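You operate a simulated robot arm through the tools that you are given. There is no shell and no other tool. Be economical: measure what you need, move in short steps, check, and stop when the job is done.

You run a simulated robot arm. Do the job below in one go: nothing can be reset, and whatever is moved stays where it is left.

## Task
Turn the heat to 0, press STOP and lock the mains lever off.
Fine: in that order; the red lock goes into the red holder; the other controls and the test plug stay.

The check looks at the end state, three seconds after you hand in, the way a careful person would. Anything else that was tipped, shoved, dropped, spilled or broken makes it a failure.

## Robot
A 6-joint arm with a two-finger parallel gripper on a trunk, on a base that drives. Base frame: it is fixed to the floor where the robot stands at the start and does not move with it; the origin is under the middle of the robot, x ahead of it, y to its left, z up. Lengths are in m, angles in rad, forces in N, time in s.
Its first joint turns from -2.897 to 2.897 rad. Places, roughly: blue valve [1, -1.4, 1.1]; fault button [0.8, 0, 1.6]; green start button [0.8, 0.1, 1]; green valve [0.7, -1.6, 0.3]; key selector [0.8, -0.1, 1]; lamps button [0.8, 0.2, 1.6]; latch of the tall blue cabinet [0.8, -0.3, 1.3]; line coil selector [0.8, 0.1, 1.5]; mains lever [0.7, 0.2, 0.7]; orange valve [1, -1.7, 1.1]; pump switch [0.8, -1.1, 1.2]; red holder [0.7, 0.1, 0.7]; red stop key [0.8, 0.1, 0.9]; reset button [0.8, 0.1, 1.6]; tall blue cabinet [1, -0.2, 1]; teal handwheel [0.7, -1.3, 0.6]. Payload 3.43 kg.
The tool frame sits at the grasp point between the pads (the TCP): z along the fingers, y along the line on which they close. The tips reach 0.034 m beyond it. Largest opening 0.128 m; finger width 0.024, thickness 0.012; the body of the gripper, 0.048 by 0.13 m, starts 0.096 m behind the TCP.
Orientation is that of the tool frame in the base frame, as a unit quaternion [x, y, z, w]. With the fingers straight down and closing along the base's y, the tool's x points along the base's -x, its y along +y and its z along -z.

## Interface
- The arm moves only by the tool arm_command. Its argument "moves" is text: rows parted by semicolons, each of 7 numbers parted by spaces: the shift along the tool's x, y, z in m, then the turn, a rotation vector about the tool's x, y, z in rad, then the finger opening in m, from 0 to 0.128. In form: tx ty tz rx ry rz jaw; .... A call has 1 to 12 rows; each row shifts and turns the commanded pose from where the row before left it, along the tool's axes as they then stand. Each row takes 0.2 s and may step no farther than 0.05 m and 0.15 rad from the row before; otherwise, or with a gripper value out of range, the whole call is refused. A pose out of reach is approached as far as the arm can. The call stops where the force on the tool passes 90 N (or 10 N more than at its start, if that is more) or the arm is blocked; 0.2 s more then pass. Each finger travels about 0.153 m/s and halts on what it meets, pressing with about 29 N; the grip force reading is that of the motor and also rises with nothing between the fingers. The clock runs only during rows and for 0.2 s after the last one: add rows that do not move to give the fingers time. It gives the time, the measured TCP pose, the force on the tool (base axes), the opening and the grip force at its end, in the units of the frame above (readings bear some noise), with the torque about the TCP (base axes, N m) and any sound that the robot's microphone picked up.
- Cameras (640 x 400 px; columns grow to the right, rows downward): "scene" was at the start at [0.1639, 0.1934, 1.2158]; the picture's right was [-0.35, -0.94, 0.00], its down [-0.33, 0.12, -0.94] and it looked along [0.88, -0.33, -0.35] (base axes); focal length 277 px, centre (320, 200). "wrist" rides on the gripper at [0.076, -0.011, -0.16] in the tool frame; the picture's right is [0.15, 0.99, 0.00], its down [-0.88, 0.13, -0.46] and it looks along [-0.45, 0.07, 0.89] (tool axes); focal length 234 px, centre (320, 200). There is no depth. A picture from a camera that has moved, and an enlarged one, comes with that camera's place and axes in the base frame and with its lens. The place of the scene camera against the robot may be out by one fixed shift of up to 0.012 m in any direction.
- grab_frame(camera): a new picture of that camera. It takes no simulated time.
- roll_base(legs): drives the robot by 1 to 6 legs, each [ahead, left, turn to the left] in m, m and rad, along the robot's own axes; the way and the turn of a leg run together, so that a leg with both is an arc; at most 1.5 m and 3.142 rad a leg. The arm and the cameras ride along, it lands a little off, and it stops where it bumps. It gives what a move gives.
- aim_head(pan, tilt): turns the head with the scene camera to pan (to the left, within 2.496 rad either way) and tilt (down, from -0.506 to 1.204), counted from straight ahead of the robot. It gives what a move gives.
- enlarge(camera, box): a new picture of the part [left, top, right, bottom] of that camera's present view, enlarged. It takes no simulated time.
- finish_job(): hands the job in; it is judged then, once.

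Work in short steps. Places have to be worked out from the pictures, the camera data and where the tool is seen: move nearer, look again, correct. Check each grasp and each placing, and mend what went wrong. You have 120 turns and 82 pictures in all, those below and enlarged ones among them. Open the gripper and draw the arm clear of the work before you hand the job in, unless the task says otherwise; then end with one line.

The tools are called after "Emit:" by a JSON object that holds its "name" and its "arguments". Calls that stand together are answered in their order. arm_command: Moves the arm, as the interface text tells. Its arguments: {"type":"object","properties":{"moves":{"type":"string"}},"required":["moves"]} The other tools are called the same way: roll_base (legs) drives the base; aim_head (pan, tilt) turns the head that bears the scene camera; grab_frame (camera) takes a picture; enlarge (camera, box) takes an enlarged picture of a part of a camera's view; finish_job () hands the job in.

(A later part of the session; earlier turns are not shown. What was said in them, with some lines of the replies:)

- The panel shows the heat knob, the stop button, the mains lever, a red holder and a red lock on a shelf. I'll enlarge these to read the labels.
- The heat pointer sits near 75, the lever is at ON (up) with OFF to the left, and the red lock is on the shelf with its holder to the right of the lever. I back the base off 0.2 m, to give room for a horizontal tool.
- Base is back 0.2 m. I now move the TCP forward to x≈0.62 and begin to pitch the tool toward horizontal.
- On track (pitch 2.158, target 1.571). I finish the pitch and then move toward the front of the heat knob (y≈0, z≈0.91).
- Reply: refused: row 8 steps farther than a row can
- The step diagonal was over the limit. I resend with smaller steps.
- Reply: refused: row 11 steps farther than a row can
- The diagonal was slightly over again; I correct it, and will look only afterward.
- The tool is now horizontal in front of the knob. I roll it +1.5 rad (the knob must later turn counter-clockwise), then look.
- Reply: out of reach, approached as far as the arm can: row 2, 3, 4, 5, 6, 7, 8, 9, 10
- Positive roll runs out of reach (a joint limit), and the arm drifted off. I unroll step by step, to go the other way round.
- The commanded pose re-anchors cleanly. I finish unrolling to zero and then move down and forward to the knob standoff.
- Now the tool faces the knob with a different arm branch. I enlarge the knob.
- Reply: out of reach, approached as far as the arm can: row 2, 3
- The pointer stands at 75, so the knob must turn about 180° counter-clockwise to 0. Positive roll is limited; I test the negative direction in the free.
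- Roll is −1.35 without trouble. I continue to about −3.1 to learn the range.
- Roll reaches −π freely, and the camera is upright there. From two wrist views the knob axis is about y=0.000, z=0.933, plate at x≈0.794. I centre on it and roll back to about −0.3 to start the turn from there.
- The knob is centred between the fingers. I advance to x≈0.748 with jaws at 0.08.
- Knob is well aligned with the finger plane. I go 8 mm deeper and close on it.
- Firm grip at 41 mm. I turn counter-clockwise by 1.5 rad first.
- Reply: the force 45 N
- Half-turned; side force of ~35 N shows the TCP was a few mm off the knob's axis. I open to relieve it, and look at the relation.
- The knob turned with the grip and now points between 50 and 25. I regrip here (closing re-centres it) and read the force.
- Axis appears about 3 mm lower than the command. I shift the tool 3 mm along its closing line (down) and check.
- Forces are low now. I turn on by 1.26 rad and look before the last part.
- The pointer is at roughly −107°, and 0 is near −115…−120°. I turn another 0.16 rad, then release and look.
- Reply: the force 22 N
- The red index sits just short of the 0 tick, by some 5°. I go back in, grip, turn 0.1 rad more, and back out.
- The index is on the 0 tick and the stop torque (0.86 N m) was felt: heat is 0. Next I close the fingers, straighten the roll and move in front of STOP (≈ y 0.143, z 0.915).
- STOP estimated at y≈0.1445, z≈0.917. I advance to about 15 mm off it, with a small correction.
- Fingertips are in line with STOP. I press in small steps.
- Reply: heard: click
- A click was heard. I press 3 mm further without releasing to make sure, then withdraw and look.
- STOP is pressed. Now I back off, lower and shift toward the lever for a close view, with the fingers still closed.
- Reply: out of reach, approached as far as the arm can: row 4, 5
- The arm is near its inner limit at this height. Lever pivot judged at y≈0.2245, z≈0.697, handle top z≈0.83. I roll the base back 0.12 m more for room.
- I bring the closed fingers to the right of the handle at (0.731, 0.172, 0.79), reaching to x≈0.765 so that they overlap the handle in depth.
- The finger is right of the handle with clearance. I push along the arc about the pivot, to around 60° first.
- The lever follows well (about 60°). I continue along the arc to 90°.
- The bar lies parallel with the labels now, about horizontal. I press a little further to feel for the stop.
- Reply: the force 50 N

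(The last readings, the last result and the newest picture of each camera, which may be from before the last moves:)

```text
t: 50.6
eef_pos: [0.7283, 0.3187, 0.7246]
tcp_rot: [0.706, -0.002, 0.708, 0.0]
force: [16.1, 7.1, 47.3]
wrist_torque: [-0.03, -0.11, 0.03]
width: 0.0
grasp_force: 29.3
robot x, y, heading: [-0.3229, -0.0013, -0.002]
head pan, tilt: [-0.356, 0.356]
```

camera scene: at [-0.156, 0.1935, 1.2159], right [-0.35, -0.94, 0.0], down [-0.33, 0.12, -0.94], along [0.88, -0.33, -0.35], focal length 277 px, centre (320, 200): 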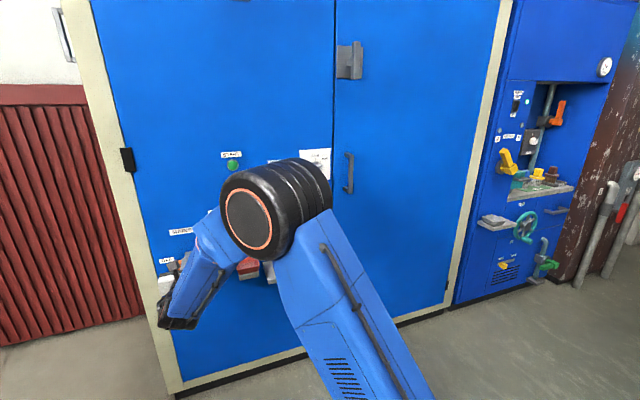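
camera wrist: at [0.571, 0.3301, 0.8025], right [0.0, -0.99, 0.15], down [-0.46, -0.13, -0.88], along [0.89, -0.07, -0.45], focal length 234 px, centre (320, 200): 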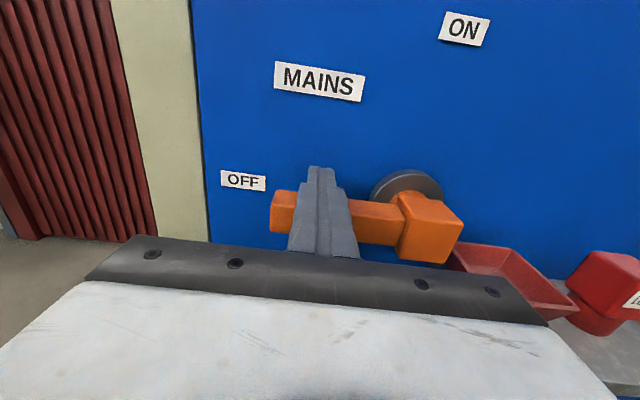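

Firm stop felt (47 N): the lever is OFF. I lift off, withdraw, and move to view the lock and holder.

Emit:
{"name": "arm_command", "arguments": {"moves": "0.01 0 0 0 0 0 0;0.03 0 0 0 0 0 0;0 0 -0.05 0 0 0 0;0 0 -0.05 0 0 0 0;0.02 0.04 -0.02 0 0 0 0;0.01 0.045 0 0 0 0 0.03;0 0.05 0 0 0 0 0.06;0.02 0.045 0 0 0 0 0.08;0.04 0.02 0 0 0 0 0.08"}}

Emit:
{"name": "grab_frame", "arguments": {"camera": "wrist"}}

Emit:
{"name": "grab_frame", "arguments": {"camera": "scene"}}

```text
t: 52.6
eef_pos: [0.6105, 0.1217, 0.8512]
tcp_rot: [0.71, 0.0, 0.704, 0.0]
force: [1.1, -0.5, -0.3]
wrist_torque: [-0.04, 0.03, -0.01]
width: 0.0799
grasp_force: 0.2
robot x, y, heading: [-0.3155, -0.0007, -0.001]
head pan, tilt: [-0.356, 0.356]
```

```text
47 pictures are left
camera wrist: at [0.4517, 0.131, 0.9276], right [0.0, -0.99, 0.15], down [-0.46, -0.13, -0.88], along [0.89, -0.07, -0.46], focal length 234 px, centre (320, 200)
```

wrist: 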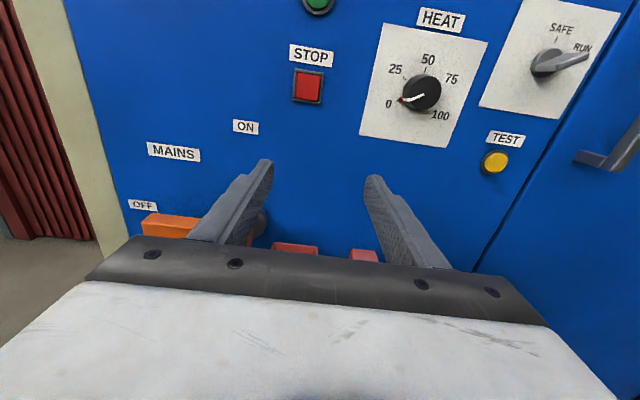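

```text
46 pictures are left
camera scene: at [-0.1557, 0.1937, 1.2158], right [-0.35, -0.94, 0.0], down [-0.33, 0.12, -0.94], along [0.88, -0.33, -0.35], focal length 277 px, centre (320, 200)
```

scene: 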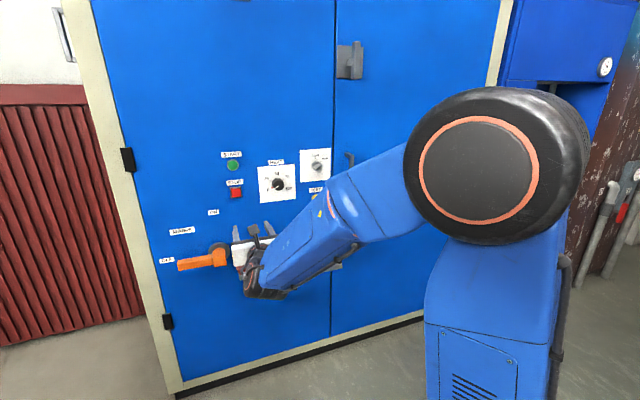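

The lever stays at OFF. The gripper hides the shelf, so I pitch the tool down by 0.6 rad for a better look at lock and holder.

Emit:
{"name": "arm_command", "arguments": {"moves": "0 0 0 0 -0.15 0 0.1;0 0 0 0 -0.15 0 0.1;0 0 0 0 -0.15 0 0.1;0 0.04 0 0 -0.15 0 0.128;0 0 0 0 0 0 0.128"}}

Emit:
{"name": "grab_frame", "arguments": {"camera": "wrist"}}

```text
t: 53.8
eef_pos: [0.6089, 0.0781, 0.8526]
tcp_rot: [0.886, 0.0, 0.465, 0.0]
force: [-0.5, 0.2, 0.3]
wrist_torque: [0.03, 0.02, 0.0]
width: 0.1279
grasp_force: 0.0
robot x, y, heading: [-0.3202, 0.002, -0.001]
head pan, tilt: [-0.356, 0.356]
```

```text
45 pictures are left
camera wrist: at [0.5223, 0.0902, 1.0059], right [0.08, -0.99, 0.12], down [-0.88, -0.13, -0.47], along [0.48, -0.07, -0.88], focal length 234 px, centre (320, 200)
```

wrist: 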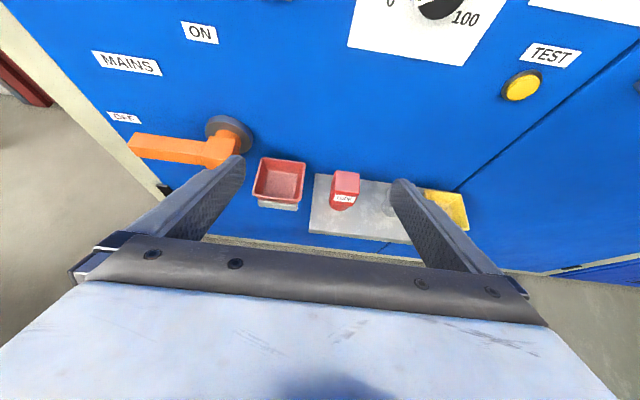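

Emit:
{"name": "enlarge", "arguments": {"camera": "wrist", "box": [230, 130, 430, 255]}}

```text
3.20 times, centred on (330, 192) of wrist
camera zoom: at [0.5223, 0.0902, 1.0059], right [0.08, -0.99, 0.12], down [-0.88, -0.13, -0.47], along [0.48, -0.07, -0.88], focal length 749 px, centre (288, 224)
```

zoom: 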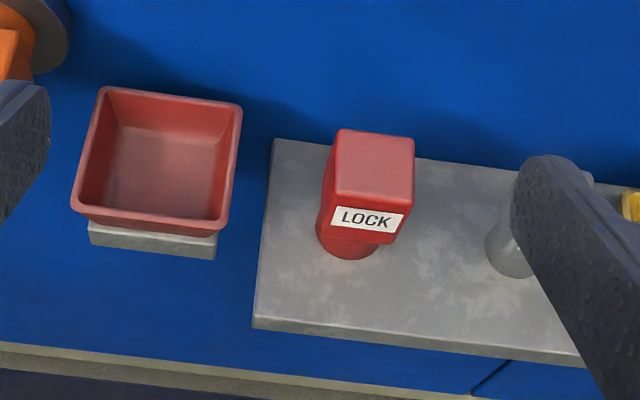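

Lock: axis at about (0.736, 0.022), head z 0.645–0.689, ~37 mm wide, on the shelf top z≈0.611. For the holder's height I need a second view; I shift 0.08 m left and look again.

Emit:
{"name": "arm_command", "arguments": {"moves": "0 -0.04 0 0 0 0 0.128;0 -0.04 0 0 0 0 0.128"}}

Emit:
{"name": "enlarge", "arguments": {"camera": "wrist", "box": [240, 130, 440, 255]}}

```text
t: 54.4
eef_pos: [0.6099, 0.1579, 0.8518]
tcp_rot: [0.885, -0.002, 0.465, 0.0]
force: [0.3, 0.3, -0.1]
wrist_torque: [0.02, -0.01, 0.02]
width: 0.1279
grasp_force: 0.0
robot x, y, heading: [-0.321, -0.0008, 0.003]
head pan, tilt: [-0.356, 0.356]
```

```text
3.20 times, centred on (340, 192) of wrist
camera zoom: at [0.5226, 0.1695, 1.0045], right [0.08, -0.99, 0.12], down [-0.88, -0.13, -0.47], along [0.48, -0.07, -0.88], focal length 749 px, centre (256, 224)
```

zoom: 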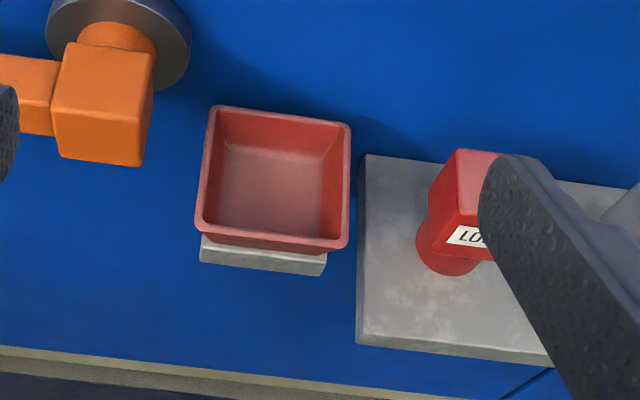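

Holder rim: x 0.70–0.78, y 0.095–0.173, z≈0.663, centre (0.741, 0.134). I level the tool again and move to a standoff in front of the lock.

Emit:
{"name": "arm_command", "arguments": {"moves": "0 0 0 0 0.15 0 0.1;0 0 0 0 0.15 0 0.08;0 0 0 0 0.15 0 0.066;0 0 0 0 0.1536 0 0.066;0 0.045 -0.02 0 0 0 0.066;0 0.045 -0.01 0 0 0 0.066;0 0.045 0 0 0 0 0.066;-0.045 0 0 0 0 0 0.066;-0.045 0 0 0 0 0 0.066;-0.045 0 0 0 0 0 0.066"}}

Emit:
{"name": "grab_frame", "arguments": {"camera": "wrist"}}

```text
refused: row 4 steps farther than a row can; nothing moved
```

```text
42 pictures are left
camera wrist: at [0.5226, 0.1695, 1.0045], right [0.08, -0.99, 0.12], down [-0.88, -0.13, -0.47], along [0.48, -0.07, -0.88], focal length 234 px, centre (320, 200)
```

wrist: 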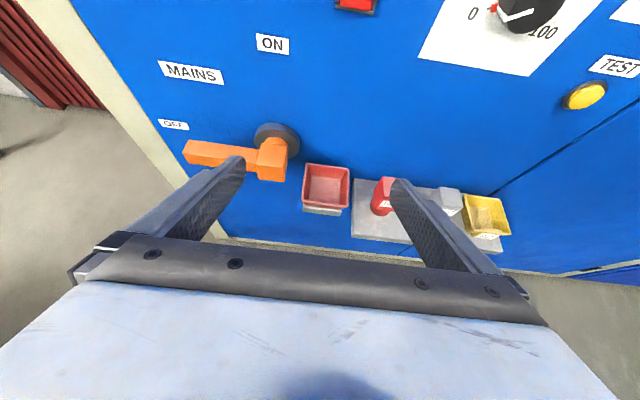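

One turn step was too big; resending with it trimmed.

Emit:
{"name": "arm_command", "arguments": {"moves": "0 0 0 0 0.15 0 0.1;0 0 0 0 0.15 0 0.08;0 0 0 0 0.15 0 0.066;0 0 0 0 0.149 0 0.066;0 0.045 -0.02 0 0.003 0 0.066;0 0.045 -0.01 0 0 0 0.066;0 0.045 0 0 0 0 0.066;-0.045 0 0 0 0 0 0.066;-0.045 0 0 0 0 0 0.066;-0.045 0 0 0 0 0 0.066"}}

Emit:
{"name": "grab_frame", "arguments": {"camera": "wrist"}}

Emit:
{"name": "grab_frame", "arguments": {"camera": "scene"}}

```text
t: 56.6
eef_pos: [0.5796, 0.024, 0.716]
tcp_rot: [0.709, -0.005, 0.706, 0.004]
force: [-0.6, -0.2, 0.1]
wrist_torque: [0.01, 0.03, 0.02]
width: 0.0658
grasp_force: 0.1
robot x, y, heading: [-0.3192, 0.0004, -0.003]
head pan, tilt: [-0.356, 0.356]
```

```text
41 pictures are left
camera wrist: at [0.4219, 0.0371, 0.7926], right [-0.01, -0.99, 0.15], down [-0.46, -0.13, -0.88], along [0.89, -0.08, -0.45], focal length 234 px, centre (320, 200)
```

wrist: 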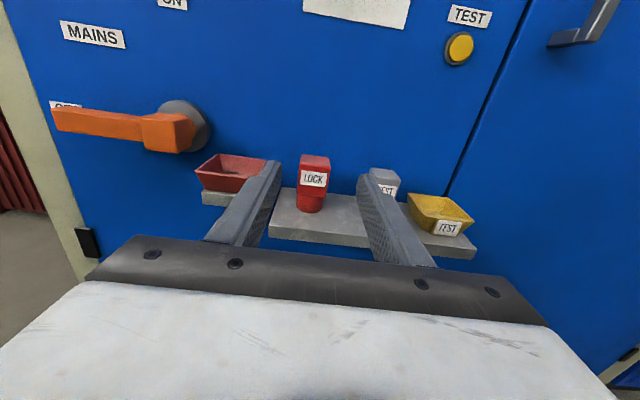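

```text
40 pictures are left
camera scene: at [-0.1561, 0.1934, 1.2159], right [-0.35, -0.94, 0.0], down [-0.33, 0.12, -0.94], along [0.88, -0.33, -0.35], focal length 277 px, centre (320, 200)
```

scene: 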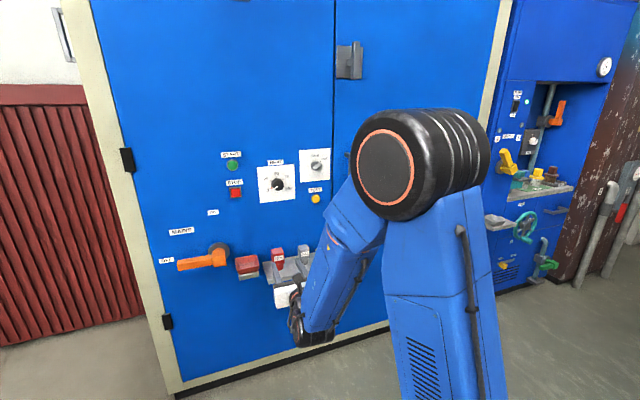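

Lock is at y≈0.024 and in line. I lower to z≈0.673 and approach to near the lock, then look.

Emit:
{"name": "arm_command", "arguments": {"moves": "-0.043 0 0 0 0 0 0.066;0 0 0.04 0 0 0 0.066;0 0 0.03 0 0 0 0.066"}}

Emit:
{"name": "grab_frame", "arguments": {"camera": "wrist"}}

```text
t: 57.4
eef_pos: [0.647, 0.0436, 0.6727]
tcp_rot: [0.708, -0.004, 0.706, 0.004]
force: [-0.2, -0.7, -0.1]
wrist_torque: [0.01, -0.01, -0.01]
width: 0.066
grasp_force: 0.0
out of reach, approached as far as the arm can: row 1, 2, 3
robot x, y, heading: [-0.3169, 0.0019, -0.001]
head pan, tilt: [-0.356, 0.356]
```

```text
39 pictures are left
camera wrist: at [0.4888, 0.0562, 0.7493], right [-0.01, -0.99, 0.15], down [-0.46, -0.12, -0.88], along [0.89, -0.08, -0.45], focal length 234 px, centre (320, 200)
```

wrist: 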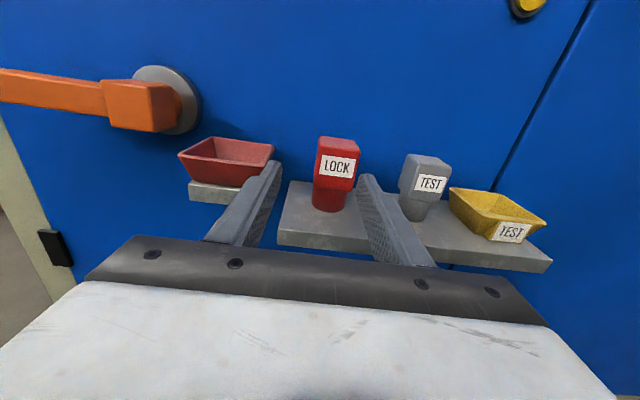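

The arm falls 20 mm short in y here. I try the shift to the right from this forward place.

Emit:
{"name": "arm_command", "arguments": {"moves": "0 0.01 0 0 0 0 0.066;0 0.01 0 0 0 0 0.066"}}

```text
t: 58.0
eef_pos: [0.6434, 0.0421, 0.6762]
tcp_rot: [0.708, -0.004, 0.706, 0.004]
force: [0.8, 0.1, 0.2]
wrist_torque: [0.02, 0.0, 0.0]
width: 0.066
grasp_force: 0.2
out of reach, approached as far as the arm can: row 1, 2
robot x, y, heading: [-0.3208, 0.0007, 0.001]
head pan, tilt: [-0.356, 0.356]
```

Limited indeed. I raise and draw back the arm, then move the base 0.12 m to the right so the target is more to the arm's left.

Emit:
{"name": "arm_command", "arguments": {"moves": "0.045 0 0 0 0 0 0.066;0.03 0 -0.03 0 0 0 0.066;0 0 -0.04 0 0 0 0.066"}}

Emit:
{"name": "roll_base", "arguments": {"legs": [[0, -0.12, 0]]}}

```text
t: 58.8
eef_pos: [0.5735, 0.0414, 0.75]
tcp_rot: [0.709, -0.001, 0.706, 0.0]
force: [0.9, -0.6, -0.5]
wrist_torque: [-0.01, -0.02, 0.03]
width: 0.0661
grasp_force: 0.0
robot x, y, heading: [-0.3164, 0.0001, 0.001]
head pan, tilt: [-0.356, 0.356]
```

```text
t: 60.1
eef_pos: [0.5734, -0.0801, 0.7512]
tcp_rot: [0.709, 0.0, 0.706, 0.0]
force: [-0.3, 0.5, -0.5]
wrist_torque: [-0.02, 0.02, 0.03]
width: 0.0659
grasp_force: 0.1
robot x, y, heading: [-0.3189, -0.121, -0.0]
head pan, tilt: [-0.356, 0.356]
```

Now I bring the TCP back to y≈0.024, go down to z≈0.673 and forward, checking reach.

Emit:
{"name": "arm_command", "arguments": {"moves": "0 -0.035 0 0 0 0 0.066;0 -0.035 0 0 0 0 0.066;0 -0.034 0 0 0 0 0.066;-0.04 0 0 0 0 0 0.066;-0.038 0 0 0 0 0 0.066;0 0 0.04 0 0 0 0.066;0 0 0.03 0 0 0 0.066"}}

Emit:
{"name": "grab_frame", "arguments": {"camera": "wrist"}}

```text
t: 61.7
eef_pos: [0.6452, 0.0248, 0.6744]
tcp_rot: [0.709, -0.001, 0.706, 0.001]
force: [-0.4, -0.2, 0.1]
wrist_torque: [0.04, 0.01, 0.02]
width: 0.066
grasp_force: 0.2
robot x, y, heading: [-0.3192, -0.1194, 0.002]
head pan, tilt: [-0.356, 0.356]
```

```text
38 pictures are left
camera wrist: at [0.4871, 0.0365, 0.7507], right [0.0, -0.99, 0.15], down [-0.46, -0.13, -0.88], along [0.89, -0.07, -0.45], focal length 234 px, centre (320, 200)
```

wrist: 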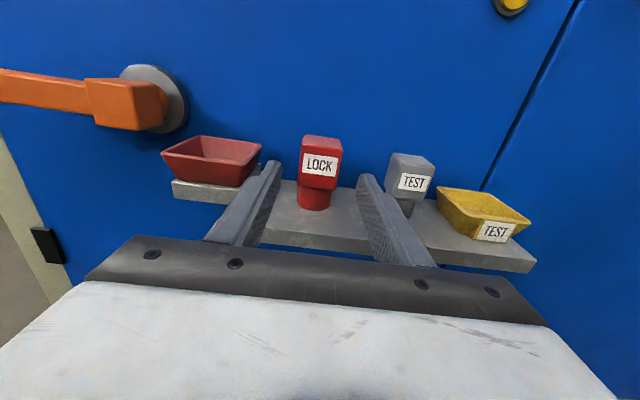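

In reach and lined up (lock y≈0.0236). I advance around the lock head to x≈0.736.

Emit:
{"name": "arm_command", "arguments": {"moves": "0 0.001 0.03 0 0 0 0.066;0 0 0.03 0 0 0 0.066;0 0 0.02 0 0 0 0.066;0 0 0.01 0 0 0 0.066"}}

Emit:
{"name": "grab_frame", "arguments": {"camera": "wrist"}}

```text
t: 62.7
eef_pos: [0.7345, 0.024, 0.6725]
tcp_rot: [0.708, -0.001, 0.707, 0.001]
force: [-0.1, 0.0, 0.6]
wrist_torque: [-0.03, 0.0, 0.01]
width: 0.066
grasp_force: 0.1
robot x, y, heading: [-0.3198, -0.1199, -0.0]
head pan, tilt: [-0.356, 0.356]
```

```text
37 pictures are left
camera wrist: at [0.5764, 0.0351, 0.7502], right [0.0, -0.99, 0.15], down [-0.46, -0.13, -0.88], along [0.89, -0.07, -0.45], focal length 234 px, centre (320, 200)
```

wrist: 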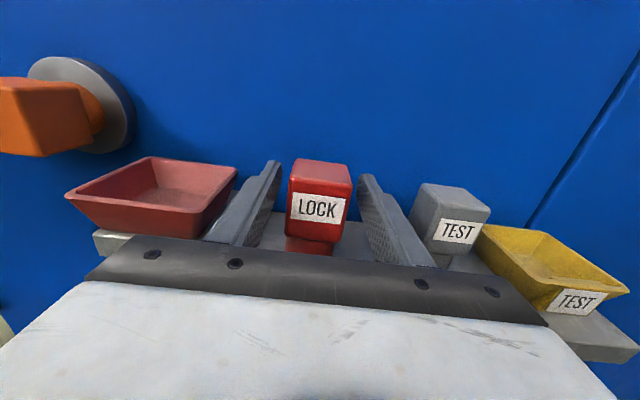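

The lock head is centred between the fingers. I close and then check the grip.

Emit:
{"name": "arm_command", "arguments": {"moves": "0 0 0 0 0 0 0.05;0 0 0 0 0 0 0.03;0 0 0 0 0 0 0.02;0 0 0 0 0 0 0.02"}}

```text
t: 63.7
eef_pos: [0.7341, 0.0232, 0.6744]
tcp_rot: [0.708, 0.0, 0.707, 0.0]
force: [1.1, -0.1, 1.1]
wrist_torque: [-0.06, -0.04, 0.04]
width: 0.0415
grasp_force: 28.8
robot x, y, heading: [-0.3194, -0.1222, -0.0]
head pan, tilt: [-0.356, 0.356]
```

Gripped at 41.5 mm. I lift straight up.

Emit:
{"name": "arm_command", "arguments": {"moves": "0.01 0 0 0 0 0 0.02;0.02 0 0 0 0 0 0.02;0.03 0 0 0 0 0 0.02;0.02 0 0 0 0 0 0.02"}}

Emit:
{"name": "grab_frame", "arguments": {"camera": "wrist"}}

Emit:
{"name": "grab_frame", "arguments": {"camera": "scene"}}

```text
t: 64.7
eef_pos: [0.733, 0.0249, 0.7517]
tcp_rot: [0.708, 0.0, 0.706, -0.001]
force: [-0.1, 0.3, -1.7]
wrist_torque: [0.01, -0.02, -0.01]
width: 0.0415
grasp_force: 28.8
robot x, y, heading: [-0.3232, -0.1228, 0.004]
head pan, tilt: [-0.356, 0.356]
```

```text
36 pictures are left
camera wrist: at [0.5754, 0.0355, 0.828], right [0.0, -0.99, 0.15], down [-0.46, -0.13, -0.88], along [0.89, -0.07, -0.45], focal length 234 px, centre (320, 200)
```

wrist: 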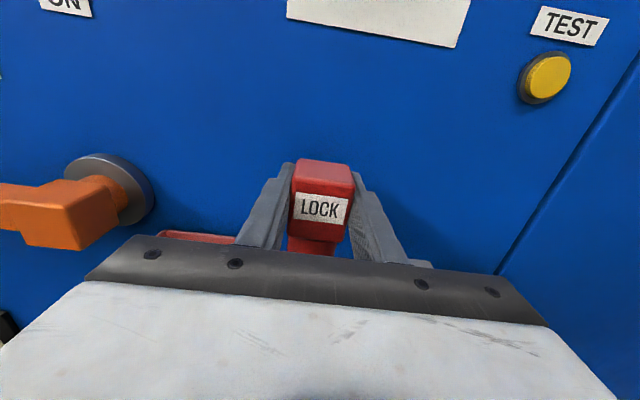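

```text
35 pictures are left
camera scene: at [-0.1556, 0.0727, 1.2158], right [-0.35, -0.94, 0.0], down [-0.33, 0.12, -0.94], along [0.88, -0.33, -0.35], focal length 277 px, centre (320, 200)
```

scene: 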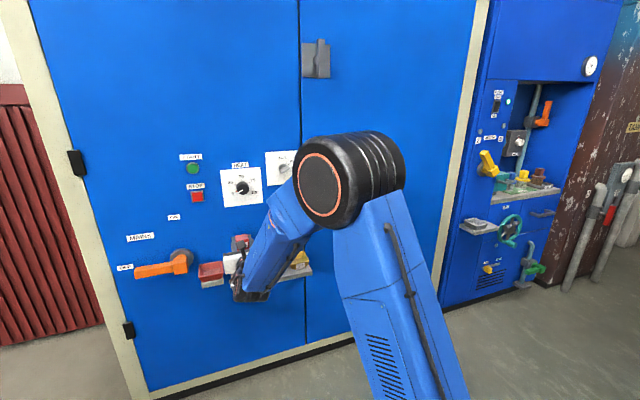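

The lock is lifted and held. I carry it left to over the holder's centre (y≈0.134, x≈0.739).

Emit:
{"name": "arm_command", "arguments": {"moves": "0.005 -0.03 0.003 0 0 0 0.02;0 -0.03 0.003 0 0 0 0.02;0 -0.03 0 0 0 0 0.02;0 -0.019 0 0 0 0 0.02;0 0 0 0 0 0 0.02"}}

Emit:
{"name": "grab_frame", "arguments": {"camera": "wrist"}}

Emit:
{"name": "enlarge", "arguments": {"camera": "scene", "box": [120, 210, 320, 335]}}

```text
t: 65.9
eef_pos: [0.7406, 0.1324, 0.7568]
tcp_rot: [0.709, -0.001, 0.705, 0.0]
force: [0.1, 1.3, -1.2]
wrist_torque: [-0.03, -0.01, 0.05]
width: 0.0419
grasp_force: 29.1
robot x, y, heading: [-0.3212, -0.1218, -0.005]
head pan, tilt: [-0.356, 0.356]
```

```text
34 pictures are left
camera wrist: at [0.5817, 0.1442, 0.8336], right [0.0, -0.99, 0.15], down [-0.46, -0.13, -0.88], along [0.89, -0.07, -0.45], focal length 234 px, centre (320, 200)
```

wrist: 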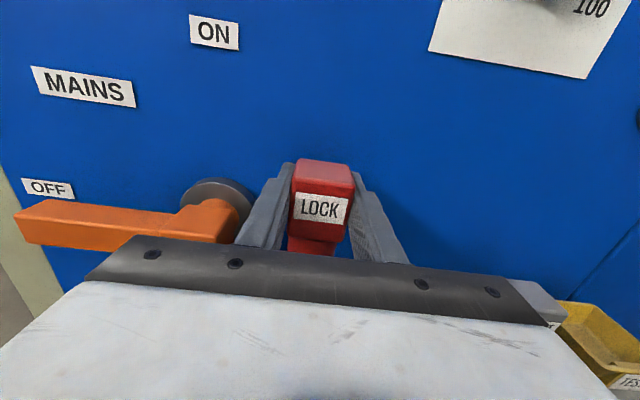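

```text
3.20 times, centred on (220, 272) of scene
camera zoom: at [-0.1557, 0.0728, 1.2158], right [-0.35, -0.94, 0.0], down [-0.33, 0.12, -0.94], along [0.88, -0.33, -0.35], focal length 887 px, centre (640, -32)
```

zoom: 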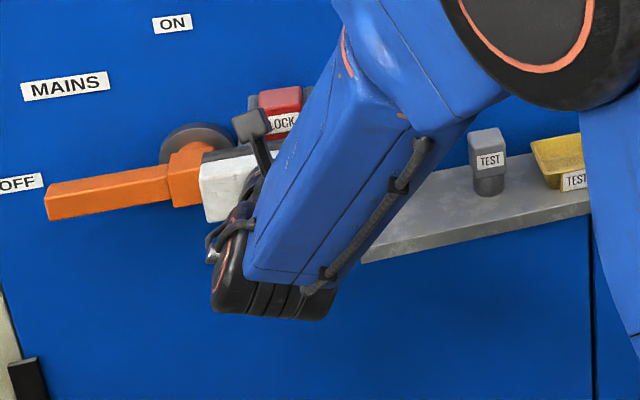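

Clear of everything. I lower to z≈0.705 and then in small steps until touch.

Emit:
{"name": "arm_command", "arguments": {"moves": "-0.02 -0.001 0 0 0 0 0.02;-0.02 0 0 0 0 0 0.02;-0.01 0 0 0 0 0 0.02;0 0 0 0 0 0 0.02"}}

Emit:
{"name": "arm_command", "arguments": {"moves": "-0.005 0 0 0 0 0 0.02;-0.004 0 0 0 0 0 0.02;-0.003 0 0 0 0 0 0.02;0 0 0 0 0 0 0.02"}}

Emit:
{"name": "grab_frame", "arguments": {"camera": "wrist"}}

```text
t: 66.9
eef_pos: [0.7398, 0.1333, 0.7082]
tcp_rot: [0.709, 0.0, 0.706, 0.0]
force: [0.2, -0.1, -0.3]
wrist_torque: [0.02, 0.03, -0.04]
width: 0.0416
grasp_force: 29.2
robot x, y, heading: [-0.3223, -0.1229, 0.006]
head pan, tilt: [-0.356, 0.356]
```

```text
t: 67.9
eef_pos: [0.74, 0.1329, 0.6982]
tcp_rot: [0.707, 0.0, 0.707, 0.0]
force: [2.1, 2.3, 21.3]
wrist_torque: [0.03, -0.01, 0.03]
width: 0.042
grasp_force: 28.4
robot x, y, heading: [-0.3183, -0.1209, -0.003]
head pan, tilt: [-0.356, 0.356]
```

```text
32 pictures are left
camera wrist: at [0.5812, 0.1441, 0.7737], right [0.0, -0.99, 0.15], down [-0.46, -0.13, -0.88], along [0.89, -0.07, -0.45], focal length 234 px, centre (320, 200)
```

wrist: 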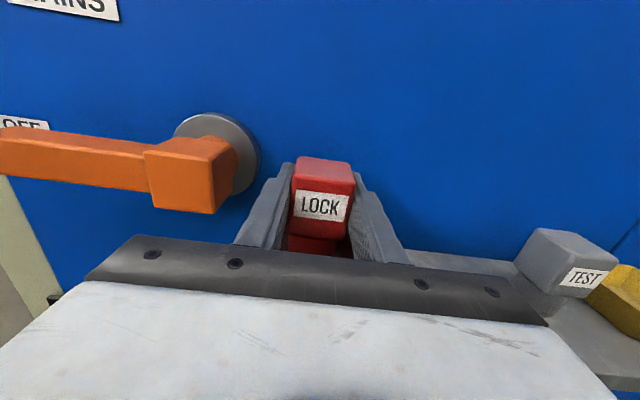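

Contact at lock-bottom z≈0.637, 26 mm below the rim, so it stands on the holder's floor. I relieve the push, open and withdraw.

Emit:
{"name": "arm_command", "arguments": {"moves": "0.001 0 0 0 0 0 0.02;0 0 0 0 0 0 0.045;0 0 0 0 0 0 0.056;0 0 0 0 0 0 0.062;0 0 0 0 0 0 0.062"}}

Emit:
{"name": "grab_frame", "arguments": {"camera": "wrist"}}

```text
t: 69.1
eef_pos: [0.7394, 0.1318, 0.6947]
tcp_rot: [0.709, -0.001, 0.706, 0.001]
force: [0.1, 0.4, -0.4]
wrist_torque: [-0.01, 0.0, 0.02]
width: 0.0618
grasp_force: 0.1
robot x, y, heading: [-0.3213, -0.1177, -0.002]
head pan, tilt: [-0.356, 0.356]
```

```text
31 pictures are left
camera wrist: at [0.5818, 0.1438, 0.7726], right [0.0, -0.99, 0.15], down [-0.46, -0.13, -0.88], along [0.89, -0.07, -0.45], focal length 234 px, centre (320, 200)
```

wrist: 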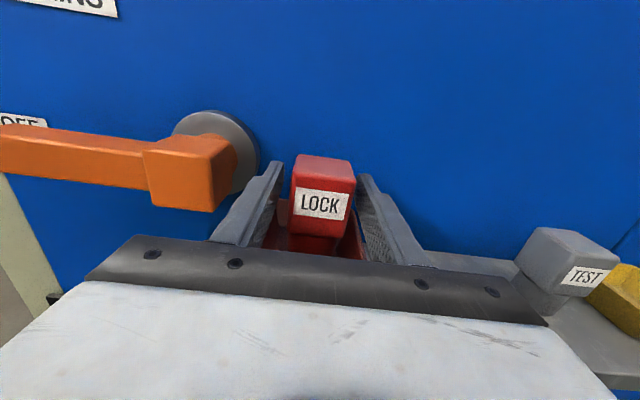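

The lock stands upright in the holder. I withdraw straight back and look.

Emit:
{"name": "arm_command", "arguments": {"moves": "0 0 -0.03 0 0 0 0.062;0 0 -0.04 0 0 0 0.062;0 0 -0.04 0 0 0 0.062;0.03 0 -0.03 0 0 0 0.08;0.04 0 0 0 0 0 0.1;0.04 0 0 0 0 0 0.1"}}

Emit:
{"name": "grab_frame", "arguments": {"camera": "wrist"}}

Emit:
{"name": "grab_frame", "arguments": {"camera": "scene"}}

```text
t: 70.5
eef_pos: [0.6014, 0.1336, 0.8073]
tcp_rot: [0.708, 0.0, 0.706, 0.0]
force: [0.8, 0.6, 0.2]
wrist_torque: [0.01, -0.03, -0.02]
width: 0.1001
grasp_force: 0.0
robot x, y, heading: [-0.3181, -0.1185, -0.001]
head pan, tilt: [-0.356, 0.356]
```

```text
30 pictures are left
camera wrist: at [0.4423, 0.1451, 0.8831], right [0.0, -0.99, 0.15], down [-0.46, -0.13, -0.88], along [0.89, -0.07, -0.45], focal length 234 px, centre (320, 200)
```

wrist: 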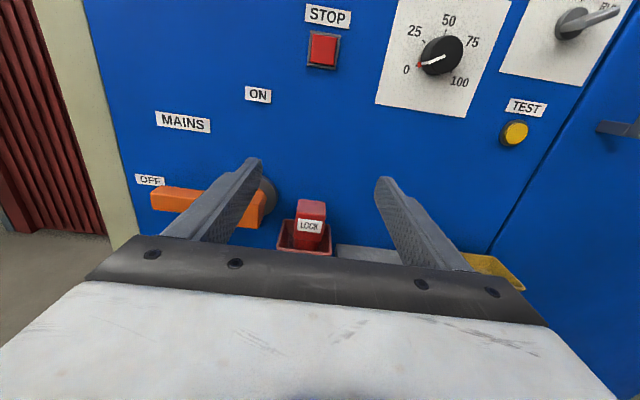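

```text
29 pictures are left
camera scene: at [-0.1556, 0.0729, 1.2158], right [-0.35, -0.94, 0.0], down [-0.33, 0.12, -0.94], along [0.88, -0.33, -0.35], focal length 277 px, centre (320, 200)
```

scene: 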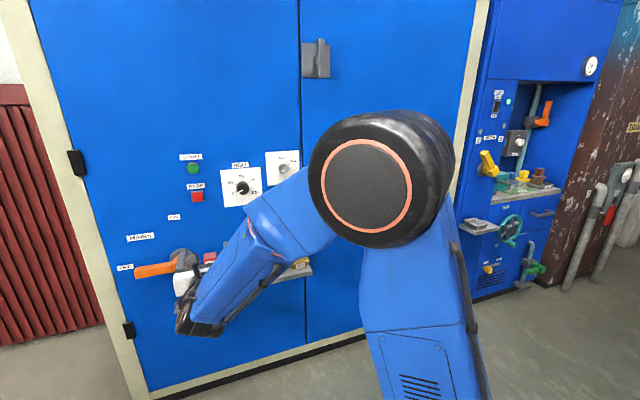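

Lock is in the holder, lever off, heat 0. I back the base off for clearance and take a last check.

Emit:
{"name": "roll_base", "arguments": {"legs": [[-0.2, 0, 0]]}}

Emit:
{"name": "grab_frame", "arguments": {"camera": "wrist"}}

Emit:
{"name": "enlarge", "arguments": {"camera": "wrist", "box": [200, 60, 440, 210]}}

```text
t: 72.1
eef_pos: [0.4023, 0.1339, 0.807]
tcp_rot: [0.709, 0.0, 0.706, 0.0]
force: [0.5, 0.2, 0.4]
wrist_torque: [-0.01, -0.03, 0.0]
width: 0.1002
grasp_force: 0.1
robot x, y, heading: [-0.5172, -0.122, -0.005]
head pan, tilt: [-0.356, 0.356]
```

```text
28 pictures are left
camera wrist: at [0.2441, 0.1448, 0.8832], right [0.0, -0.99, 0.15], down [-0.46, -0.13, -0.88], along [0.89, -0.07, -0.45], focal length 234 px, centre (320, 200)
```

wrist: 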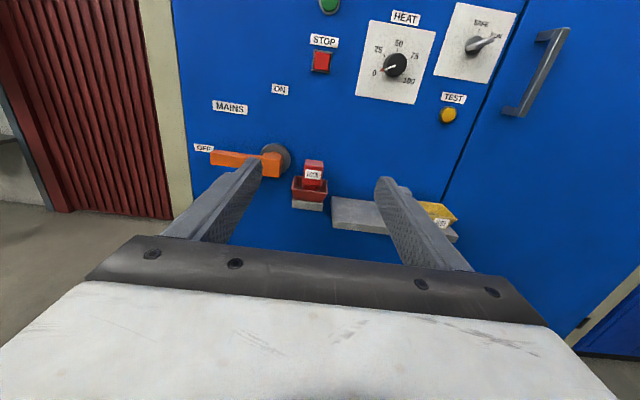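

```text
2.67 times, centred on (320, 135) of wrist
camera zoom: at [0.2441, 0.1448, 0.8832], right [0.0, -0.99, 0.15], down [-0.46, -0.13, -0.88], along [0.89, -0.07, -0.45], focal length 624 px, centre (320, 373)
```

zoom: 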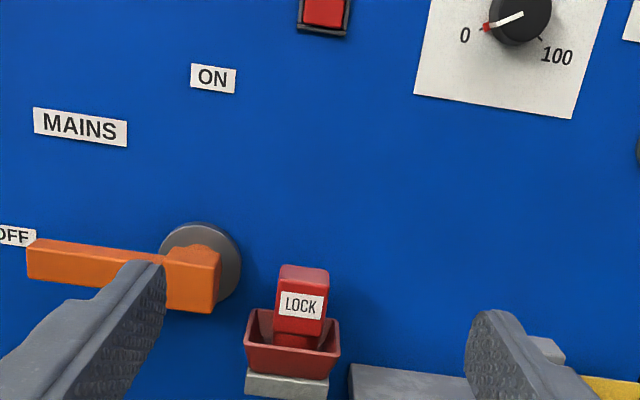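

Everything is as asked: heat at 0, STOP pressed, lever off, lock upright in the red holder, test plug untouched. The gripper is open and clear; I hand in.

Emit:
{"name": "finish_job", "arguments": {}}

```text
The job is handed in.
```

I turned the heat to 0, pressed STOP, moved the mains lever to OFF and stood the red lock in the red holder, in that order, and handed the job in. I left the other controls and the test plug alone. The gripper is open and clear of the panel.
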